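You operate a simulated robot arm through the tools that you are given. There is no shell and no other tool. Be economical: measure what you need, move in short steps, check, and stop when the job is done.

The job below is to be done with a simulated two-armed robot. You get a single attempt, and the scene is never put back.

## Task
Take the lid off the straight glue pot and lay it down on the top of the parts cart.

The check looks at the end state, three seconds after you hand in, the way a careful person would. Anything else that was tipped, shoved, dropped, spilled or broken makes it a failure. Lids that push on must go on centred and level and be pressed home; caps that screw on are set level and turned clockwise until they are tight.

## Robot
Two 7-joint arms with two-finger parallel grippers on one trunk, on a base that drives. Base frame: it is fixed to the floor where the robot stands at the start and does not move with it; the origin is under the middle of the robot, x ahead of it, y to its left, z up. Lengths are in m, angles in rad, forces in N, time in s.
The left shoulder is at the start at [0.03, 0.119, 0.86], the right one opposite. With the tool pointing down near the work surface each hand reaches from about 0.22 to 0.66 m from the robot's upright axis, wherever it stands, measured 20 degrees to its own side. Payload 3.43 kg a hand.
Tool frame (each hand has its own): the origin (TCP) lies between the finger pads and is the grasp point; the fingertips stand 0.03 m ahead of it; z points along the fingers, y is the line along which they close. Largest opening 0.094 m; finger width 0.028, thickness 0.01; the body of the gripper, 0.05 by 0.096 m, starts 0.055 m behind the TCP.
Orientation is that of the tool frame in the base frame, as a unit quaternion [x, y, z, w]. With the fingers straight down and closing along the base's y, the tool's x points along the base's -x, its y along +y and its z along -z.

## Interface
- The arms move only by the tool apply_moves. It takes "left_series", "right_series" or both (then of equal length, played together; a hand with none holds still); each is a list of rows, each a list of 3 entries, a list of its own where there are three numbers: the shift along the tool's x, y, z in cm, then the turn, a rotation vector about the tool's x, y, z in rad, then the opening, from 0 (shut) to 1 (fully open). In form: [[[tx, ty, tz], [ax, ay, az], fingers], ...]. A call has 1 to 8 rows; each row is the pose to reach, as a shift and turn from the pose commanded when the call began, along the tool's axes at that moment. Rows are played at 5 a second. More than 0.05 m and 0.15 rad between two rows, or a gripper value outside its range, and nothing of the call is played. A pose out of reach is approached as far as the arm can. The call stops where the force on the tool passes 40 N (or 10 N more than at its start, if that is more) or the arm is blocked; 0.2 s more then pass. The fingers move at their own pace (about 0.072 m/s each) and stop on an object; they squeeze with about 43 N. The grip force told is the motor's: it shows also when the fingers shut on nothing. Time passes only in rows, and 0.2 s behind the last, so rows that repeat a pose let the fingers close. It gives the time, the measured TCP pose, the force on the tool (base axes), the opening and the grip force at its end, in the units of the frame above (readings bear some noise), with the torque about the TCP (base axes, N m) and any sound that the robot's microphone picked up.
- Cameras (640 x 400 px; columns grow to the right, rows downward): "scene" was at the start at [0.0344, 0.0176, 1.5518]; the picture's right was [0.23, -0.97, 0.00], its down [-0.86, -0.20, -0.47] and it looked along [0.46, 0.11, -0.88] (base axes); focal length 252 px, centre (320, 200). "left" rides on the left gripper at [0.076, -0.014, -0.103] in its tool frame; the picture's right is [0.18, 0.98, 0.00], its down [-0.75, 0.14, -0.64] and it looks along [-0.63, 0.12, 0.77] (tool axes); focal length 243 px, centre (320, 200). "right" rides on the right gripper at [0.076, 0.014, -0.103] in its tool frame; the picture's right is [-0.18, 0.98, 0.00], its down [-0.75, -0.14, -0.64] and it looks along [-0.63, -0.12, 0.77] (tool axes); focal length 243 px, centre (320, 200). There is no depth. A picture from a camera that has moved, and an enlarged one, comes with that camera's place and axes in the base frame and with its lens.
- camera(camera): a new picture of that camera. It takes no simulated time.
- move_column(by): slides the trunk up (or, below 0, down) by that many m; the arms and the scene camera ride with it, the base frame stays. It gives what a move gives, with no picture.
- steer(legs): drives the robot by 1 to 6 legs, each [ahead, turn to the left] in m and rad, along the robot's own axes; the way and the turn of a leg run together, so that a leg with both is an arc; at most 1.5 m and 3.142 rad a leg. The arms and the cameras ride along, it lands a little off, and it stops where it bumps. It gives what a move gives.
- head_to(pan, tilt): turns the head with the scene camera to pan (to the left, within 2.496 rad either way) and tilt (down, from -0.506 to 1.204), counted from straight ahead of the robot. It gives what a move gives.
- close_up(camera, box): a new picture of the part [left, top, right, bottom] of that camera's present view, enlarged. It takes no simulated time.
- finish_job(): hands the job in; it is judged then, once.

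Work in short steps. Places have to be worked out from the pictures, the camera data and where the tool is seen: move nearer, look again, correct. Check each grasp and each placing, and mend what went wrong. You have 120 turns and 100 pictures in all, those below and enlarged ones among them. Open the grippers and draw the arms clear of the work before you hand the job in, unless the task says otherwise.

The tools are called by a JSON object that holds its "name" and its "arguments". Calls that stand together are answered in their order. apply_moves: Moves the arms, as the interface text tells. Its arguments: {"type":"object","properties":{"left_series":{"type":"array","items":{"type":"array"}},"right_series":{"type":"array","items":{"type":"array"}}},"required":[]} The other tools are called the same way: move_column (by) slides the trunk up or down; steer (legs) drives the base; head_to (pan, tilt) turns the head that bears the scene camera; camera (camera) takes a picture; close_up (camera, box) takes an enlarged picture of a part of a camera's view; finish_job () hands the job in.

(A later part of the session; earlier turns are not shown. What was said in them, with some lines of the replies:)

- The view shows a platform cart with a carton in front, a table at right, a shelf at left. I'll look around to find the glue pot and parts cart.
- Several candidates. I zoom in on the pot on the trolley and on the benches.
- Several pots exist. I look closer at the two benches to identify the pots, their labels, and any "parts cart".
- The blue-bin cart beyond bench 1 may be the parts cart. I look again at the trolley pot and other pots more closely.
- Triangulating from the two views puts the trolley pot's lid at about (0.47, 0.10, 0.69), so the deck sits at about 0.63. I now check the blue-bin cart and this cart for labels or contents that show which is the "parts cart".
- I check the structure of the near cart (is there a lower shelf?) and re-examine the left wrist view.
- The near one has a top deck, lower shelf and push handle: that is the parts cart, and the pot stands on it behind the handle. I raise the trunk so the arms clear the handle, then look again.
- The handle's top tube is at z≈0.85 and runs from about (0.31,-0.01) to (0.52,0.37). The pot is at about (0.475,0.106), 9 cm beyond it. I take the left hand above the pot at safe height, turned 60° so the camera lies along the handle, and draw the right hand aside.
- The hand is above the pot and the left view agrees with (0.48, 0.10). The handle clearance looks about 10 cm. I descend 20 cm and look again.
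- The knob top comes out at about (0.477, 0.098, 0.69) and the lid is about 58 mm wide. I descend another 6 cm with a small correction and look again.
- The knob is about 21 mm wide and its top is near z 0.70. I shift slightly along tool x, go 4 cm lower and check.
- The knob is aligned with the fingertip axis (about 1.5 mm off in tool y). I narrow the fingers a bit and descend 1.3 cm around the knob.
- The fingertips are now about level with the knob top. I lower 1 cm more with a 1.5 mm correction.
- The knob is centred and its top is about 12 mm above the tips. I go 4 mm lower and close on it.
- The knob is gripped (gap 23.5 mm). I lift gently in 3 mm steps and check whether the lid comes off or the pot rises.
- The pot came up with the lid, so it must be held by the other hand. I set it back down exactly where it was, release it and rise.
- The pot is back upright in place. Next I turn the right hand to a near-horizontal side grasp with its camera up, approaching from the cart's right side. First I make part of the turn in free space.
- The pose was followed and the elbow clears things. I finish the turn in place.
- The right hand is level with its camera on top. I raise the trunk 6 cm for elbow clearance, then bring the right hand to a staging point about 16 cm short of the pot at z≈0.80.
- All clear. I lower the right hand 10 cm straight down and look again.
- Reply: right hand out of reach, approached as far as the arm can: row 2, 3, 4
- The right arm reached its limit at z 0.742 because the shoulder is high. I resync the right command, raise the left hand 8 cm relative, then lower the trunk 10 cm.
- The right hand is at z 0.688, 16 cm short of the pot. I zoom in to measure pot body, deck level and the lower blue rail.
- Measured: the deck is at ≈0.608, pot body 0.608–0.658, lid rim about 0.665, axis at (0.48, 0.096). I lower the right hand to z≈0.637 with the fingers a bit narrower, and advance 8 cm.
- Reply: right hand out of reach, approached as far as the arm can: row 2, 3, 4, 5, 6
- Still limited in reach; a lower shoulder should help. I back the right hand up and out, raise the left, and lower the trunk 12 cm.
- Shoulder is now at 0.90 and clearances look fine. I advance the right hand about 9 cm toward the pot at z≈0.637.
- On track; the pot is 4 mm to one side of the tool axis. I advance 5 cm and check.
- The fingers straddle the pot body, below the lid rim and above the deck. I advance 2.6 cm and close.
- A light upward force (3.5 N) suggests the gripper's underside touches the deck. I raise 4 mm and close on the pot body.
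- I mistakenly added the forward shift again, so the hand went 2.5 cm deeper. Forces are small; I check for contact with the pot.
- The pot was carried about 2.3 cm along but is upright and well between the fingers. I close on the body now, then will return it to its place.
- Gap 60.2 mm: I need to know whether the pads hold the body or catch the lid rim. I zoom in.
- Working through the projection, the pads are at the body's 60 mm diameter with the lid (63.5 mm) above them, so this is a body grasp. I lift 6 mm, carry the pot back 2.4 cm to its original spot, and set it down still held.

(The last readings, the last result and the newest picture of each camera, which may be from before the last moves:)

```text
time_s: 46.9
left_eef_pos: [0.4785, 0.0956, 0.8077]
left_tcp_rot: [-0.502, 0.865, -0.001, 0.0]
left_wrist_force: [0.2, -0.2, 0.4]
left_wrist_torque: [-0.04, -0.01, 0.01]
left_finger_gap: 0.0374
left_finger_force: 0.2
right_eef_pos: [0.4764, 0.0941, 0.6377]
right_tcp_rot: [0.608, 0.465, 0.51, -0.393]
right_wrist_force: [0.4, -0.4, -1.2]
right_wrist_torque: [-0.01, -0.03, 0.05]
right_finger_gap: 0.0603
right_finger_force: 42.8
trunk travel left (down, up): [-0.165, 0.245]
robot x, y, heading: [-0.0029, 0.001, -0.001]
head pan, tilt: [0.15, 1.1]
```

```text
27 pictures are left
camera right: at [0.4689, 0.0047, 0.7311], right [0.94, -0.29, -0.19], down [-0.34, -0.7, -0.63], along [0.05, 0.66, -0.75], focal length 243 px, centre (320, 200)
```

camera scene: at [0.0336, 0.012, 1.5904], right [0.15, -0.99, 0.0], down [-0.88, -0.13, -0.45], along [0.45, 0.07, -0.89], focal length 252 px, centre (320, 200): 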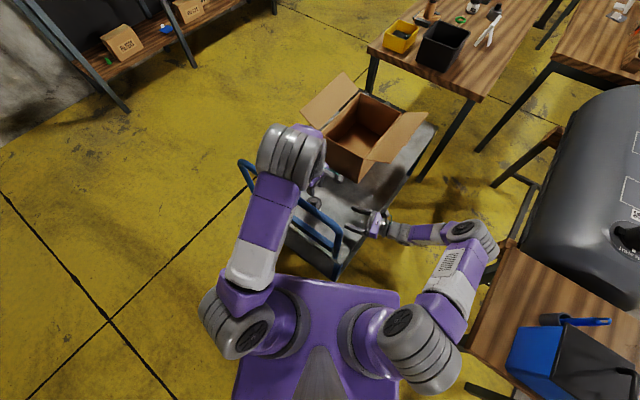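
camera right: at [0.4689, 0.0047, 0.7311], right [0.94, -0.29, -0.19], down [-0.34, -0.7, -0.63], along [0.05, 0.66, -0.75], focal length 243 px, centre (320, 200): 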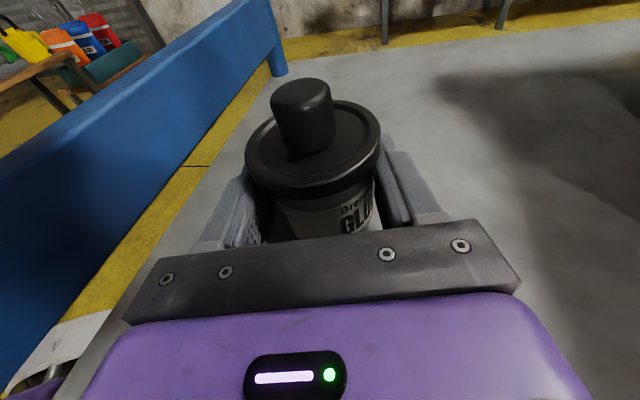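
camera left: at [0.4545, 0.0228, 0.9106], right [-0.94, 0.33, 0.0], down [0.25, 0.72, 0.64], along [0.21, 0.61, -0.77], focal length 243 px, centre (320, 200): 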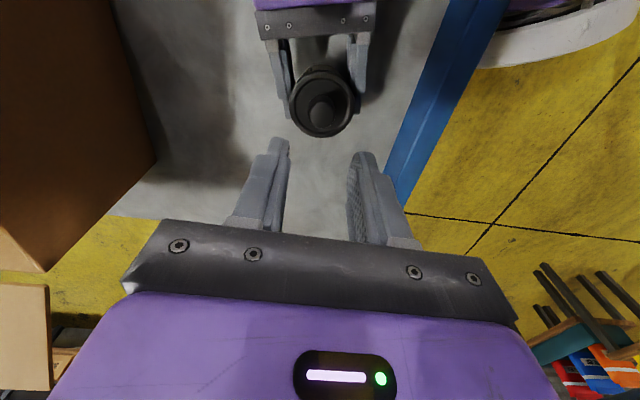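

The pot is back in place, held by the body. The left tool axis is over the knob (0.4786, 0.096). I descend the left hand to the knob.

{"name": "apply_moves", "arguments": {"left_series": [[[0, 0, 3], [0, 0, 0], 0.38], [[0, 0, 6], [0, 0, 0], 0.36], [[0, 0, 8.3], [0, 0, 0], 0.36], [[0, 0, 9.3], [0, 0, 0], 0.36], [[0, 0, 9.3], [0, 0, 0], 0.36]]}}

{"name": "close_up", "arguments": {"camera": "left", "box": [200, 70, 440, 220]}}

{"name": "camera", "arguments": {"camera": "right"}}

```text
time_s: 48.1
left_eef_pos: [0.4787, 0.0959, 0.7146]
left_tcp_rot: [-0.501, 0.865, 0.0, 0.001]
left_wrist_force: [-0.3, -0.4, -0.8]
left_wrist_torque: [0.0, -0.03, -0.03]
left_finger_gap: 0.0337
left_finger_force: 0.0
right_eef_pos: [0.4784, 0.0942, 0.6375]
right_tcp_rot: [0.608, 0.464, 0.511, -0.392]
right_wrist_force: [0.6, 0.3, -1.8]
right_wrist_torque: [-0.02, -0.03, -0.04]
right_finger_gap: 0.0602
right_finger_force: 43.6
trunk travel left (down, up): [-0.165, 0.245]
robot x, y, heading: [-0.004, 0.0013, 0.003]
head pan, tilt: [0.15, 1.1]
```

```text
2.67 times, centred on (320, 145) of left
camera zoom: at [0.4544, 0.0229, 0.8181], right [-0.94, 0.33, 0.0], down [0.25, 0.72, 0.64], along [0.21, 0.61, -0.77], focal length 647 px, centre (320, 347)
```

zoom: 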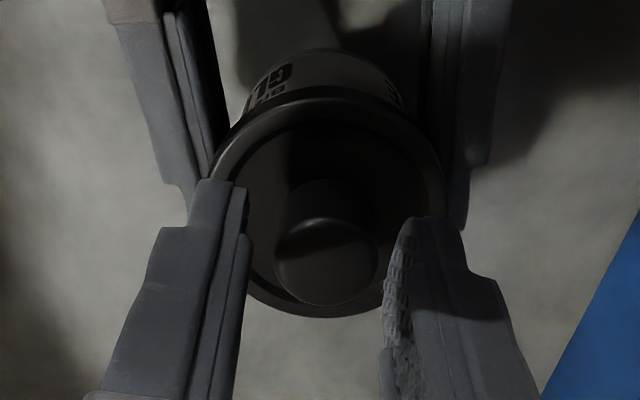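

```text
25 pictures are left
camera right: at [0.4689, 0.0047, 0.7312], right [0.94, -0.29, -0.19], down [-0.34, -0.7, -0.63], along [0.05, 0.66, -0.75], focal length 243 px, centre (320, 200)
```

right: 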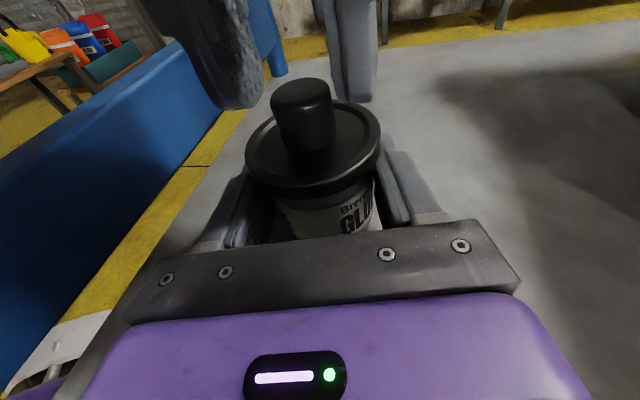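

Aligned. I lower 6 mm and close on the knob.

{"name": "apply_moves", "arguments": {"left_series": [[[0, 0.1, 0.6], [0, 0, 0], 0.34], [[0, 0.1, 0.6], [0, 0, 0], 0.2], [[0, 0.1, 0.6], [0, 0, 0], 0], [[0, 0.1, 0.6], [0, 0, 0], 0], [[0, 0.1, 0.6], [0, 0, 0], 0]]}}

```text
time_s: 49.3
left_eef_pos: [0.4791, 0.0965, 0.7096]
left_tcp_rot: [-0.502, 0.865, 0.001, -0.001]
left_wrist_force: [-3.1, 3.2, -0.5]
left_wrist_torque: [0.14, 0.13, 0.05]
left_finger_gap: 0.0237
left_finger_force: 42.6
right_eef_pos: [0.4784, 0.0942, 0.6374]
right_tcp_rot: [0.609, 0.464, 0.511, -0.392]
right_wrist_force: [3.6, -2.2, -1.4]
right_wrist_torque: [0.07, 0.12, -0.07]
right_finger_gap: 0.0603
right_finger_force: 42.5
trunk travel left (down, up): [-0.165, 0.245]
robot x, y, heading: [-0.0016, 0.0005, -0.004]
head pan, tilt: [0.15, 1.1]
heard: snap
```

Both hands hold (a snap was heard). I lift the left hand slowly while the right holds the pot.

{"name": "apply_moves", "arguments": {"left_series": [[[0, 0, -0.3], [0, 0, 0], 0], [[0, 0, -0.6], [0, 0, 0], 0], [[0, 0, -0.9], [0, 0, 0], 0], [[0, 0, -1.2], [0, 0, 0], 0], [[0, 0, -1.6], [0, 0, 0], 0], [[0, 0, -2.0], [0, 0, 0], 0]]}}

{"name": "camera", "arguments": {"camera": "right"}}

```text
time_s: 50.7
left_eef_pos: [0.4793, 0.0962, 0.7302]
left_tcp_rot: [-0.501, 0.865, 0.0, 0.0]
left_wrist_force: [-0.2, 0.9, 0.1]
left_wrist_torque: [0.02, 0.03, 0.0]
left_finger_gap: 0.0234
left_finger_force: 43.3
right_eef_pos: [0.4777, 0.0938, 0.6376]
right_tcp_rot: [0.609, 0.465, 0.509, -0.392]
right_wrist_force: [0.5, 0.7, -0.9]
right_wrist_torque: [-0.03, -0.01, 0.01]
right_finger_gap: 0.0602
right_finger_force: 43.1
trunk travel left (down, up): [-0.165, 0.245]
robot x, y, heading: [0.0011, 0.0008, -0.001]
head pan, tilt: [0.15, 1.1]
```

```text
24 pictures are left
camera right: at [0.4689, 0.0046, 0.7312], right [0.94, -0.29, -0.19], down [-0.34, -0.7, -0.63], along [0.05, 0.66, -0.75], focal length 243 px, centre (320, 200)
```

right: 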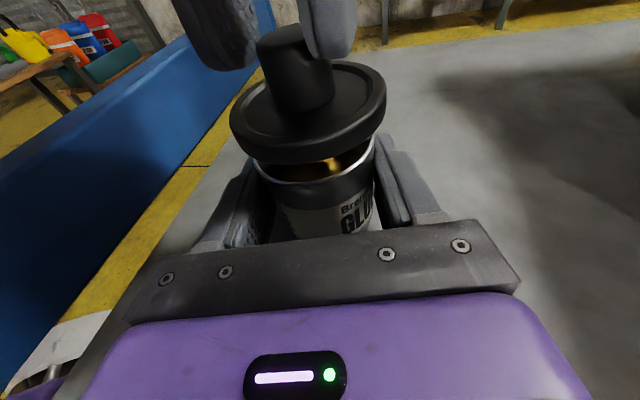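

The lid is off and the open pot shows glue. I lift the lid further, then set the pot down the last ~2 mm with the right hand.

{"name": "apply_moves", "arguments": {"left_series": [[[0, 0, -3], [0, 0, 0], 0], [[0, 0, -6], [0, 0, 0], 0], [[0, 0, -8], [0, 0, 0], 0], [[0, 0, -8], [0, 0, 0], 0]], "right_series": [[[0, 0, 0], [0, 0, 0], 0], [[-0.07, 0, 0], [0, 0, 0], 0], [[-0.14, 0, 0], [0, 0, 0], 0], [[-0.2, 0, 0.03], [0, 0, 0], 0]]}}

{"name": "camera", "arguments": {"camera": "left"}}

```text
time_s: 51.7
left_eef_pos: [0.4789, 0.096, 0.8091]
left_tcp_rot: [-0.501, 0.865, 0.0, 0.0]
left_wrist_force: [-0.4, 0.3, 0.3]
left_wrist_torque: [-0.01, -0.03, 0.0]
left_finger_gap: 0.0237
left_finger_force: 42.8
right_eef_pos: [0.4776, 0.094, 0.6368]
right_tcp_rot: [0.608, 0.463, 0.512, -0.392]
right_wrist_force: [-0.7, -1.1, 2.1]
right_wrist_torque: [-0.09, 0.02, -0.03]
right_finger_gap: 0.0598
right_finger_force: 43.6
trunk travel left (down, up): [-0.165, 0.245]
robot x, y, heading: [0.0016, -0.0029, -0.001]
head pan, tilt: [0.15, 1.1]
```

```text
23 pictures are left
camera left: at [0.454, 0.0227, 0.9111], right [-0.94, 0.33, 0.0], down [0.25, 0.72, 0.64], along [0.21, 0.61, -0.77], focal length 243 px, centre (320, 200)
```

left: 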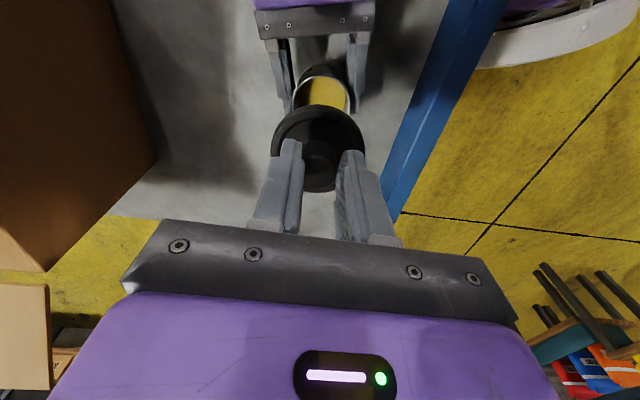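

The right wrist force changed to +2 N: the pot stands on the deck. I open the right fingers gently and check before retreating.

{"name": "apply_moves", "arguments": {"right_series": [[[0, 0, 0], [0, 0, 0], 0.7], [[0, 0, 0], [0, 0, 0], 0.85], [[0, 0, 0], [0, 0, 0], 0.85]]}}

{"name": "camera", "arguments": {"camera": "right"}}

```text
time_s: 52.5
left_eef_pos: [0.4786, 0.0961, 0.8086]
left_tcp_rot: [-0.502, 0.865, 0.0, 0.0]
left_wrist_force: [-0.6, -0.2, 0.0]
left_wrist_torque: [0.02, 0.01, -0.01]
left_finger_gap: 0.0236
left_finger_force: 42.8
right_eef_pos: [0.4763, 0.094, 0.6355]
right_tcp_rot: [0.609, 0.464, 0.51, -0.392]
right_wrist_force: [0.3, -0.6, 0.2]
right_wrist_torque: [0.0, 0.0, -0.01]
right_finger_gap: 0.0797
right_finger_force: 0.0
trunk travel left (down, up): [-0.165, 0.245]
robot x, y, heading: [0.0034, 0.0, -0.004]
head pan, tilt: [0.15, 1.1]
```

```text
22 pictures are left
camera right: at [0.4685, 0.0044, 0.7301], right [0.94, -0.29, -0.19], down [-0.34, -0.7, -0.63], along [0.05, 0.66, -0.75], focal length 243 px, centre (320, 200)
```

right: 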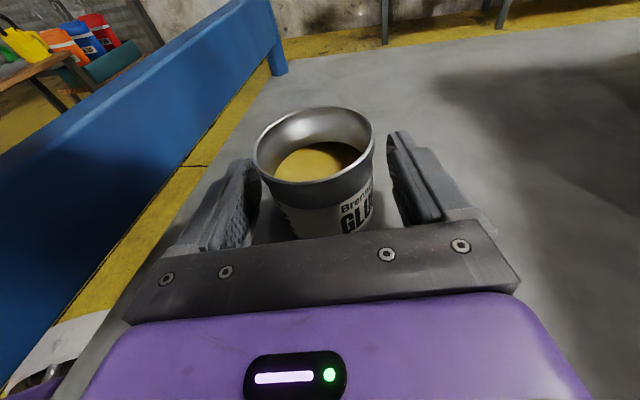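

The pot stands upright with its glue undisturbed. I centre the fingers by 2 mm and pull the right hand straight back 12 cm, level.

{"name": "apply_moves", "arguments": {"right_series": [[[0, -0.2, 0], [0, 0, 0], 0.9], [[-0.4, -0.2, -2.5], [0, 0, 0], 0.9], [[-0.85, -0.2, -5], [0, 0, 0], 0.9], [[-1.3, -0.2, -8], [0, 0, 0], 0.9], [[-1.5, -0.2, -12], [0, 0, 0], 0.9]]}}

{"name": "camera", "arguments": {"camera": "right"}}

```text
time_s: 53.7
left_eef_pos: [0.4792, 0.096, 0.8082]
left_tcp_rot: [-0.502, 0.865, 0.0, 0.0]
left_wrist_force: [1.4, 0.1, 0.3]
left_wrist_torque: [-0.03, 0.03, -0.01]
left_finger_gap: 0.0236
left_finger_force: 43.0
right_eef_pos: [0.4421, -0.0218, 0.6422]
right_tcp_rot: [0.609, 0.464, 0.511, -0.392]
right_wrist_force: [0.0, -0.4, 0.5]
right_wrist_torque: [-0.01, 0.01, 0.0]
right_finger_gap: 0.0846
right_finger_force: 0.0
trunk travel left (down, up): [-0.165, 0.245]
robot x, y, heading: [-0.0053, -0.002, -0.001]
head pan, tilt: [0.15, 1.1]
```

```text
21 pictures are left
camera right: at [0.4332, -0.1117, 0.7362], right [0.94, -0.29, -0.19], down [-0.34, -0.7, -0.63], along [0.05, 0.66, -0.75], focal length 243 px, centre (320, 200)
```

right: 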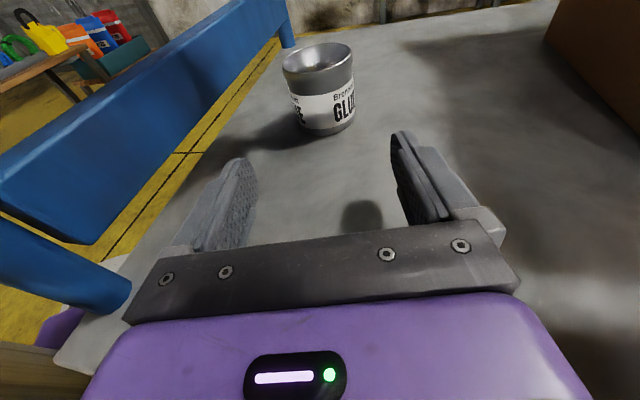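

The pot stands free. Now I carry the lid with the left hand to a clear deck spot near (0.55, 0.20), 12.6 cm from the pot, and draw the right hand further back.

{"name": "apply_moves", "arguments": {"left_series": [[[-3.1, -0.25, 0], [0, 0, 0], 0], [[-6.3, -0.5, 0], [0, 0, 0], 0], [[-9.4, -0.7, 0], [0, 0, 0], 0], [[-12.6, -0.95, 0], [0, 0, 0], 0], [[-12.6, -0.95, 0], [0, 0, 0], 0]], "right_series": [[[1, 0, -2], [0, 0, 0], 0.9], [[2, 0, -4], [0, 0, 0], 0.9], [[4, 0, -6], [0, 0, 0], 0.9], [[6, 0, -8], [0, 0, 0], 0.9], [[6, 0, -8], [0, 0, 0], 0.9]]}}

{"name": "camera", "arguments": {"camera": "left"}}

{"name": "camera", "arguments": {"camera": "right"}}

{"name": "camera", "arguments": {"camera": "scene"}}

```text
time_s: 54.9
left_eef_pos: [0.5494, 0.1998, 0.8073]
left_tcp_rot: [-0.501, 0.866, 0.0, 0.0]
left_wrist_force: [0.8, -1.4, -0.2]
left_wrist_torque: [0.05, 0.01, 0.0]
left_finger_gap: 0.0236
left_finger_force: 43.3
right_eef_pos: [0.4277, -0.0888, 0.7131]
right_tcp_rot: [0.609, 0.464, 0.51, -0.392]
right_wrist_force: [0.2, -0.7, 0.0]
right_wrist_torque: [0.0, 0.01, -0.01]
right_finger_gap: 0.0844
right_finger_force: 0.0
trunk travel left (down, up): [-0.165, 0.245]
robot x, y, heading: [-0.0015, 0.0004, 0.002]
head pan, tilt: [0.15, 1.1]
```

```text
20 pictures are left
camera left: at [0.525, 0.1267, 0.9101], right [-0.94, 0.33, 0.0], down [0.25, 0.72, 0.64], along [0.21, 0.61, -0.77], focal length 243 px, centre (320, 200)
```

left: 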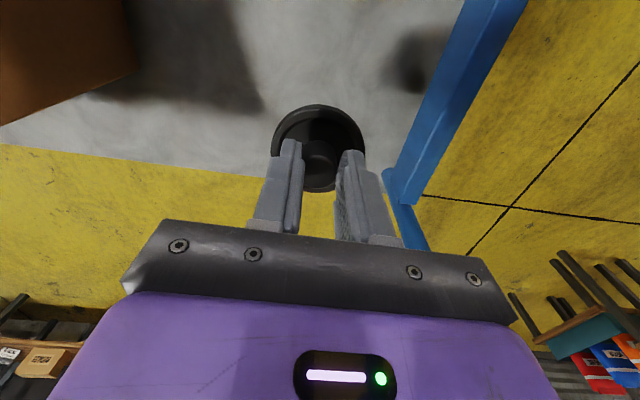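

```text
19 pictures are left
camera right: at [0.4181, -0.1779, 0.8075], right [0.94, -0.29, -0.19], down [-0.34, -0.7, -0.63], along [0.05, 0.66, -0.75], focal length 243 px, centre (320, 200)
```

right: 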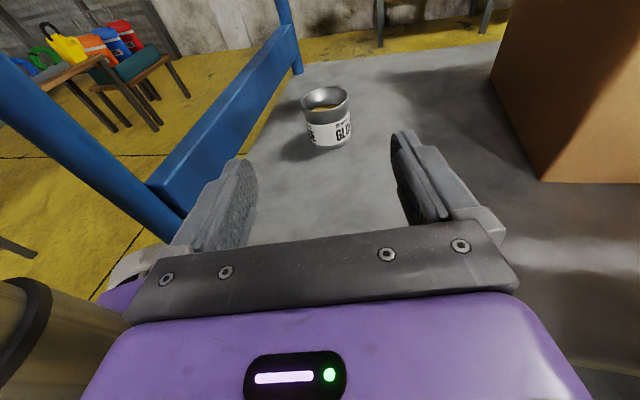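

```text
18 pictures are left
camera scene: at [0.0338, 0.0117, 1.5903], right [0.15, -0.99, 0.0], down [-0.88, -0.13, -0.45], along [0.45, 0.07, -0.89], focal length 252 px, centre (320, 200)
```

scene: 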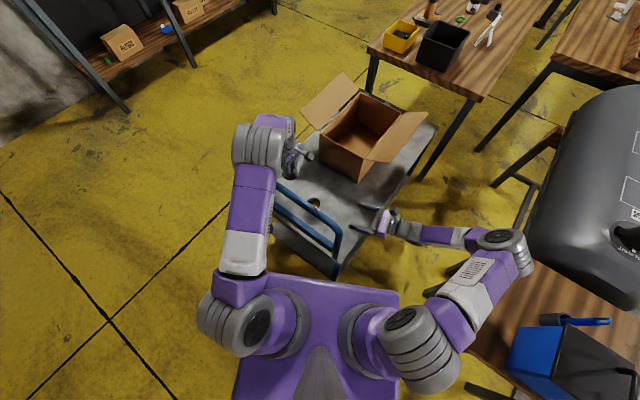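

The target spot is 13 cm inside the deck's left edge and clear. I descend toward the deck.

{"name": "apply_moves", "arguments": {"left_series": [[[0, 0, 3], [0, 0, 0], 0], [[0, 0, 6], [0, 0, 0], 0], [[0, 0, 9], [0, 0, 0], 0], [[0, 0, 12], [0, 0, 0], 0], [[0, 0, 13], [0, 0, 0], 0], [[0, 0, 13], [0, 0, 0], 0]]}}

{"name": "camera", "arguments": {"camera": "left"}}

{"name": "camera", "arguments": {"camera": "right"}}

```text
time_s: 56.3
left_eef_pos: [0.549, 0.1994, 0.6789]
left_tcp_rot: [-0.501, 0.865, 0.0, -0.001]
left_wrist_force: [0.0, 0.7, 0.3]
left_wrist_torque: [-0.02, 0.0, -0.02]
left_finger_gap: 0.0236
left_finger_force: 42.2
right_eef_pos: [0.4268, -0.0874, 0.7138]
right_tcp_rot: [0.609, 0.463, 0.511, -0.391]
right_wrist_force: [-0.1, 0.3, 0.6]
right_wrist_torque: [-0.01, -0.02, 0.01]
right_finger_gap: 0.0847
right_finger_force: 0.0
trunk travel left (down, up): [-0.165, 0.245]
robot x, y, heading: [0.0002, 0.0009, -0.002]
head pan, tilt: [0.15, 1.1]
```

```text
17 pictures are left
camera left: at [0.5243, 0.1262, 0.781], right [-0.94, 0.33, 0.0], down [0.25, 0.72, 0.64], along [0.21, 0.61, -0.77], focal length 243 px, centre (320, 200)
```

left: 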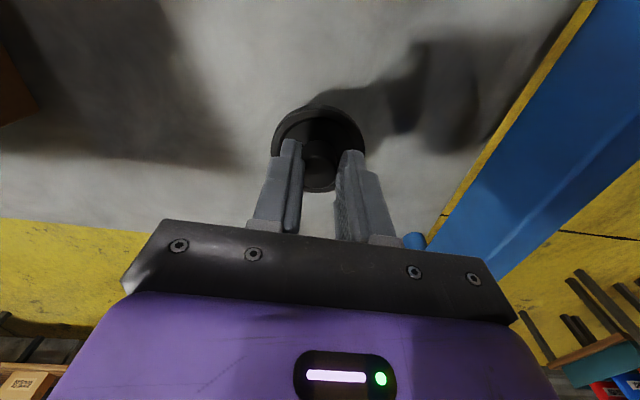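

```text
16 pictures are left
camera right: at [0.4182, -0.1775, 0.8073], right [0.94, -0.29, -0.18], down [-0.34, -0.7, -0.63], along [0.05, 0.66, -0.75], focal length 243 px, centre (320, 200)
```

right: 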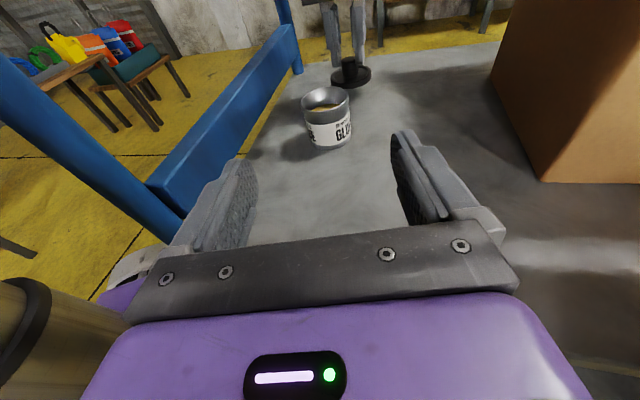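

The lid hovers close above the deck, level. I lower 1 cm in small steps and watch the force.

{"name": "apply_moves", "arguments": {"left_series": [[[0, 0, 0.3], [0, 0, 0], 0], [[0, 0, 0.6], [0, 0, 0], 0], [[0, 0, 0.9], [0, 0, 0], 0], [[0, 0, 1.2], [0, 0, 0], 0]]}}

{"name": "close_up", "arguments": {"camera": "right", "box": [290, 20, 410, 95]}}

```text
time_s: 57.3
left_eef_pos: [0.5505, 0.2017, 0.6663]
left_tcp_rot: [-0.501, 0.865, 0.001, 0.0]
left_wrist_force: [0.5, -0.9, -0.1]
left_wrist_torque: [-0.03, -0.02, 0.01]
left_finger_gap: 0.0235
left_finger_force: 42.9
right_eef_pos: [0.4272, -0.088, 0.7141]
right_tcp_rot: [0.609, 0.464, 0.511, -0.392]
right_wrist_force: [-0.1, 0.5, 0.1]
right_wrist_torque: [0.01, 0.02, 0.0]
right_finger_gap: 0.0846
right_finger_force: 0.0
trunk travel left (down, up): [-0.165, 0.245]
robot x, y, heading: [-0.0019, 0.002, 0.005]
head pan, tilt: [0.15, 1.1]
```

```text
5.33 times, centred on (350, 58) of right
camera zoom: at [0.4183, -0.1775, 0.8073], right [0.94, -0.29, -0.18], down [-0.34, -0.7, -0.63], along [0.05, 0.66, -0.75], focal length 1294 px, centre (160, 960)
```

zoom: 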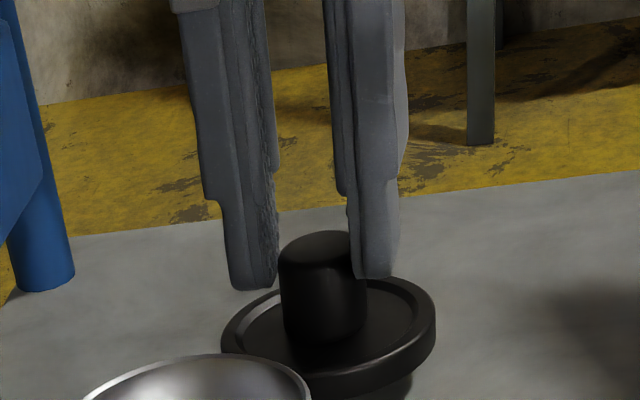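

Still just above the deck. I lower 4 mm more.

{"name": "apply_moves", "arguments": {"left_series": [[[0, 0, 0.2], [0, 0, 0], 0], [[0, 0, 0.4], [0, 0, 0], 0]]}}

```text
time_s: 57.9
left_eef_pos: [0.5496, 0.2018, 0.6616]
left_tcp_rot: [-0.501, 0.865, 0.001, 0.0]
left_wrist_force: [0.6, 0.1, -0.7]
left_wrist_torque: [-0.01, 0.02, -0.02]
left_finger_gap: 0.0235
left_finger_force: 42.6
right_eef_pos: [0.4272, -0.0884, 0.7126]
right_tcp_rot: [0.609, 0.464, 0.51, -0.391]
right_wrist_force: [0.0, -0.2, 0.1]
right_wrist_torque: [-0.01, -0.03, 0.06]
right_finger_gap: 0.0848
right_finger_force: 0.0
trunk travel left (down, up): [-0.165, 0.245]
robot x, y, heading: [0.0005, 0.0012, 0.002]
head pan, tilt: [0.15, 1.1]
```

No contact yet; another 3 mm.

{"name": "apply_moves", "arguments": {"left_series": [[[0, 0, 0.15], [0, 0, 0], 0], [[0, 0, 0.3], [0, 0, 0], 0]]}}

{"name": "close_up", "arguments": {"camera": "right", "box": [290, 30, 410, 105]}}

```text
time_s: 58.5
left_eef_pos: [0.5499, 0.2019, 0.6599]
left_tcp_rot: [-0.501, 0.865, 0.0, 0.0]
left_wrist_force: [0.2, -0.5, -0.1]
left_wrist_torque: [-0.02, 0.02, -0.02]
left_finger_gap: 0.0237
left_finger_force: 43.7
right_eef_pos: [0.4266, -0.0879, 0.7124]
right_tcp_rot: [0.608, 0.464, 0.51, -0.393]
right_wrist_force: [-0.6, -0.2, 0.2]
right_wrist_torque: [-0.01, -0.02, -0.07]
right_finger_gap: 0.0846
right_finger_force: 0.0
trunk travel left (down, up): [-0.165, 0.245]
robot x, y, heading: [-0.0001, 0.0005, -0.001]
head pan, tilt: [0.15, 1.1]
```

```text
5.33 times, centred on (350, 68) of right
camera zoom: at [0.4182, -0.1776, 0.8073], right [0.94, -0.29, -0.19], down [-0.34, -0.7, -0.63], along [0.05, 0.66, -0.75], focal length 1294 px, centre (160, 907)
```

zoom: 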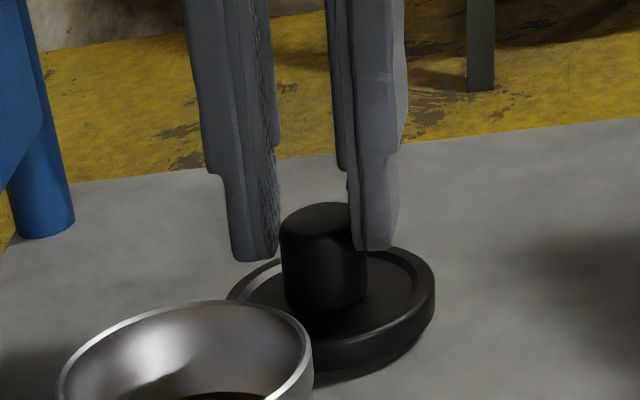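

Very close to the deck now. I lower another 3 mm in 1.5 mm steps.

{"name": "apply_moves", "arguments": {"left_series": [[[0, 0, 0.15], [0, 0, 0], 0], [[0, 0, 0.3], [0, 0, 0], 0]]}}

```text
time_s: 59.1
left_eef_pos: [0.5488, 0.2003, 0.6566]
left_tcp_rot: [-0.501, 0.866, 0.0, 0.0]
left_wrist_force: [0.1, 0.1, -0.1]
left_wrist_torque: [0.0, 0.01, 0.06]
left_finger_gap: 0.0237
left_finger_force: 43.1
right_eef_pos: [0.4269, -0.0887, 0.714]
right_tcp_rot: [0.608, 0.464, 0.51, -0.393]
right_wrist_force: [0.4, -0.3, 0.9]
right_wrist_torque: [-0.01, -0.01, -0.01]
right_finger_gap: 0.0845
right_finger_force: 0.0
trunk travel left (down, up): [-0.165, 0.245]
robot x, y, heading: [0.0018, -0.0006, 0.002]
head pan, tilt: [0.15, 1.1]
```

Still free; 3 mm more.

{"name": "apply_moves", "arguments": {"left_series": [[[0, 0, 0.15], [0, 0, 0], 0], [[0, 0, 0.3], [0, 0, 0], 0]]}}

{"name": "close_up", "arguments": {"camera": "right", "box": [310, 50, 390, 100]}}

```text
time_s: 59.7
left_eef_pos: [0.5487, 0.2007, 0.656]
left_tcp_rot: [-0.502, 0.865, 0.0, 0.001]
left_wrist_force: [-3.3, 0.0, 14.6]
left_wrist_torque: [0.03, 0.16, 0.04]
left_finger_gap: 0.0234
left_finger_force: 43.2
right_eef_pos: [0.4265, -0.0884, 0.7145]
right_tcp_rot: [0.609, 0.464, 0.51, -0.391]
right_wrist_force: [1.3, -0.6, 0.9]
right_wrist_torque: [-0.03, -0.01, 0.02]
right_finger_gap: 0.0845
right_finger_force: 0.0
trunk travel left (down, up): [-0.165, 0.245]
robot x, y, heading: [-0.0006, 0.0007, 0.004]
head pan, tilt: [0.15, 1.1]
```

```text
8.00 times, centred on (350, 75) of right
camera zoom: at [0.4173, -0.1777, 0.8079], right [0.94, -0.29, -0.18], down [-0.34, -0.7, -0.63], along [0.05, 0.66, -0.75], focal length 1941 px, centre (80, 1200)
```

zoom: 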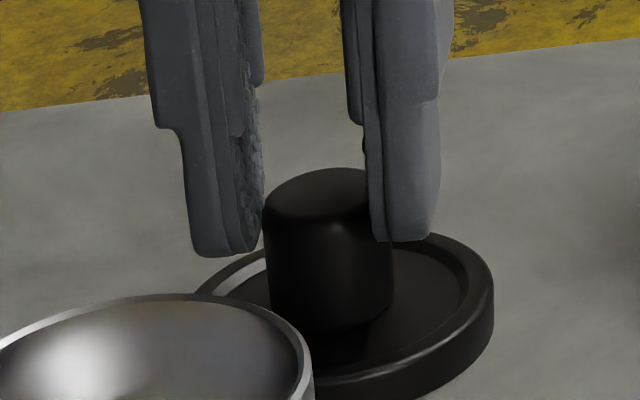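

The lid is on the deck (14.6 N). I ease off 1.5 mm, open the fingers and lift straight up.

{"name": "apply_moves", "arguments": {"left_series": [[[0, 0, -0.15], [0, 0, 0], 0], [[0, 0, -0.15], [0, 0, 0], 0.36], [[0, 0, -0.15], [0, 0, 0], 0.38], [[0, 0, -1.5], [0, 0, 0], 0.38], [[0, 0, -4.5], [0, 0, 0], 0.4], [[0, 0, -9], [0, 0, 0], 0.4], [[0, 0, -13.5], [0, 0, 0], 0.4], [[0, 0, -18], [0, 0, 0], 0.4]]}}

{"name": "camera", "arguments": {"camera": "left"}}

{"name": "camera", "arguments": {"camera": "right"}}

```text
time_s: 61.5
left_eef_pos: [0.5515, 0.1999, 0.8327]
left_tcp_rot: [-0.501, 0.865, 0.001, 0.0]
left_wrist_force: [-0.5, -0.3, -0.1]
left_wrist_torque: [-0.01, 0.01, 0.01]
left_finger_gap: 0.0376
left_finger_force: 0.0
right_eef_pos: [0.4277, -0.0887, 0.7139]
right_tcp_rot: [0.609, 0.464, 0.51, -0.391]
right_wrist_force: [-0.8, 0.6, -0.1]
right_wrist_torque: [0.0, 0.01, -0.01]
right_finger_gap: 0.0845
right_finger_force: 0.0
trunk travel left (down, up): [-0.165, 0.245]
robot x, y, heading: [-0.0042, -0.001, -0.002]
head pan, tilt: [0.15, 1.1]
```

```text
12 pictures are left
camera left: at [0.5254, 0.1268, 0.935], right [-0.94, 0.33, 0.0], down [0.25, 0.72, 0.64], along [0.21, 0.61, -0.77], focal length 243 px, centre (320, 200)
```

left: 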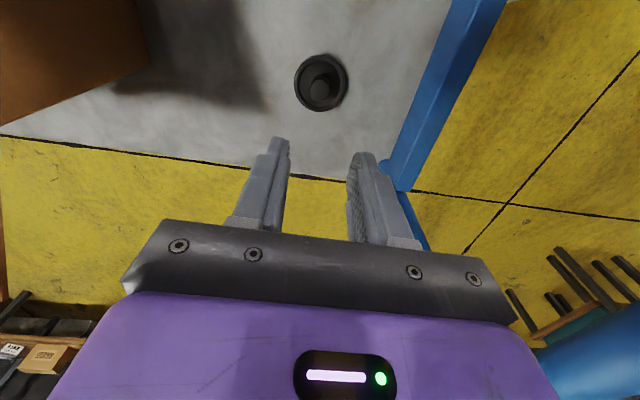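

```text
11 pictures are left
camera right: at [0.4179, -0.1776, 0.8074], right [0.94, -0.29, -0.18], down [-0.34, -0.7, -0.63], along [0.05, 0.66, -0.75], focal length 243 px, centre (320, 200)
```

right: 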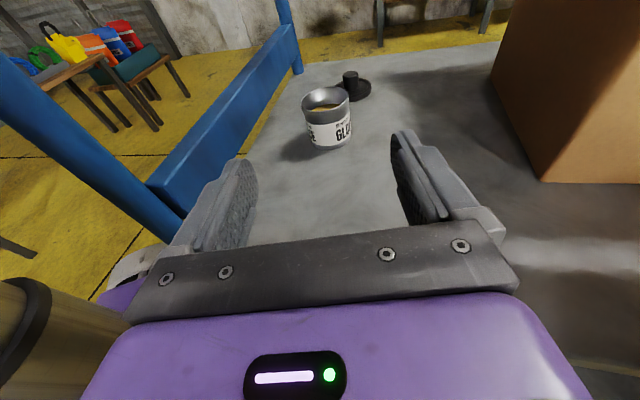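

The lid lies flat on the deck and the pot stands open beside it. I draw both arms up and back clear.

{"name": "apply_moves", "arguments": {"left_series": [[[0, 0, -4], [0, 0, 0], 0.5], [[0, 0, -8], [0, 0, 0], 0.7], [[0, 0, -12], [0, 0, 0], 1], [[0, 0, -16], [0, 0, 0], 1], [[1.4, 3.8, -17], [0, 0, 0], 1], [[2.8, 7.6, -17], [0, 0, 0], 1], [[4.2, 11.4, -17], [0, 0, 0], 1], [[5.6, 15.2, -17], [0, 0, 0], 1]], "right_series": [[[3, 0, -1], [0, 0, 0], 1], [[6, 0, -2], [0, 0, 0], 1], [[9, 0, -3], [0, 0, 0], 1], [[12, 0, -4], [0, 0, 0], 1], [[15, 0, -5], [0, 0, 0], 1], [[15, 0, -6], [0, 0, 0], 1], [[15, 0, -7], [0, 0, 0], 1], [[15, 0, -7], [0, 0, 0], 1]]}}

{"name": "camera", "arguments": {"camera": "scene"}}

{"name": "close_up", "arguments": {"camera": "scene", "box": [250, 140, 410, 240]}}

```text
time_s: 63.3
left_eef_pos: [0.3866, 0.227, 1.0059]
left_tcp_rot: [-0.501, 0.865, -0.001, 0.001]
left_wrist_force: [0.0, 0.2, -0.4]
left_wrist_torque: [0.02, 0.0, 0.0]
left_finger_gap: 0.0938
left_finger_force: 0.0
right_eef_pos: [0.4156, -0.1315, 0.8738]
right_tcp_rot: [0.609, 0.464, 0.51, -0.392]
right_wrist_force: [-0.2, 0.5, 0.0]
right_wrist_torque: [0.02, 0.02, -0.02]
right_finger_gap: 0.0938
right_finger_force: 0.1
trunk travel left (down, up): [-0.165, 0.245]
robot x, y, heading: [0.0003, 0.002, -0.002]
head pan, tilt: [0.15, 1.1]
```

```text
10 pictures are left
camera scene: at [0.0329, 0.0124, 1.5903], right [0.15, -0.99, 0.0], down [-0.88, -0.13, -0.45], along [0.45, 0.07, -0.89], focal length 252 px, centre (320, 200)
```

scene: 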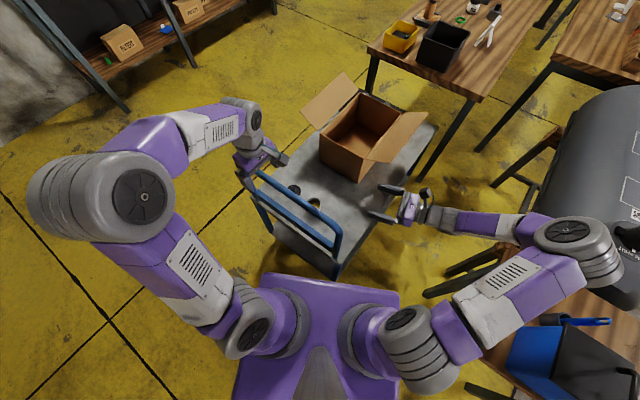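

```text
4.00 times, centred on (330, 190) of scene
camera zoom: at [0.0329, 0.0124, 1.5903], right [0.15, -0.99, 0.0], down [-0.88, -0.13, -0.45], along [0.45, 0.07, -0.89], focal length 1006 px, centre (280, 240)
```

zoom: 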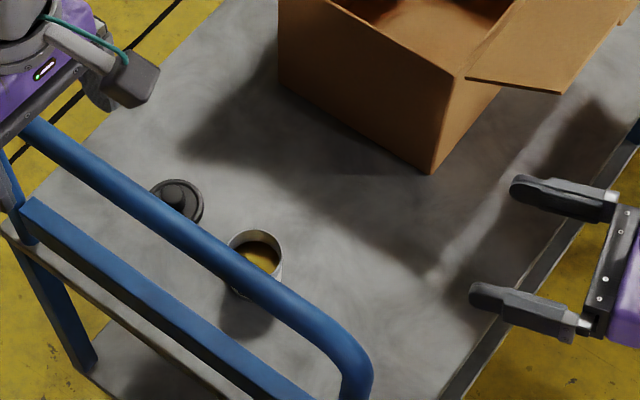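

The lid lies flat on the cart top, the pot is upright with its glue intact, and both hands are open and clear. I hand in.

{"name": "finish_job", "arguments": {}}

```text
The job is handed in.
```

The lid is off the straight glue pot and lies flat, knob up, on the top of the cart in front of the robot; the job is handed in. I took that cart as the parts cart because it has a top deck, a lower shelf and a push handle.

The pot stands upright and open, with its glue in it. It slid about 2 cm during the work, and I put it back at roughly its original spot. Both hands are open and clear.
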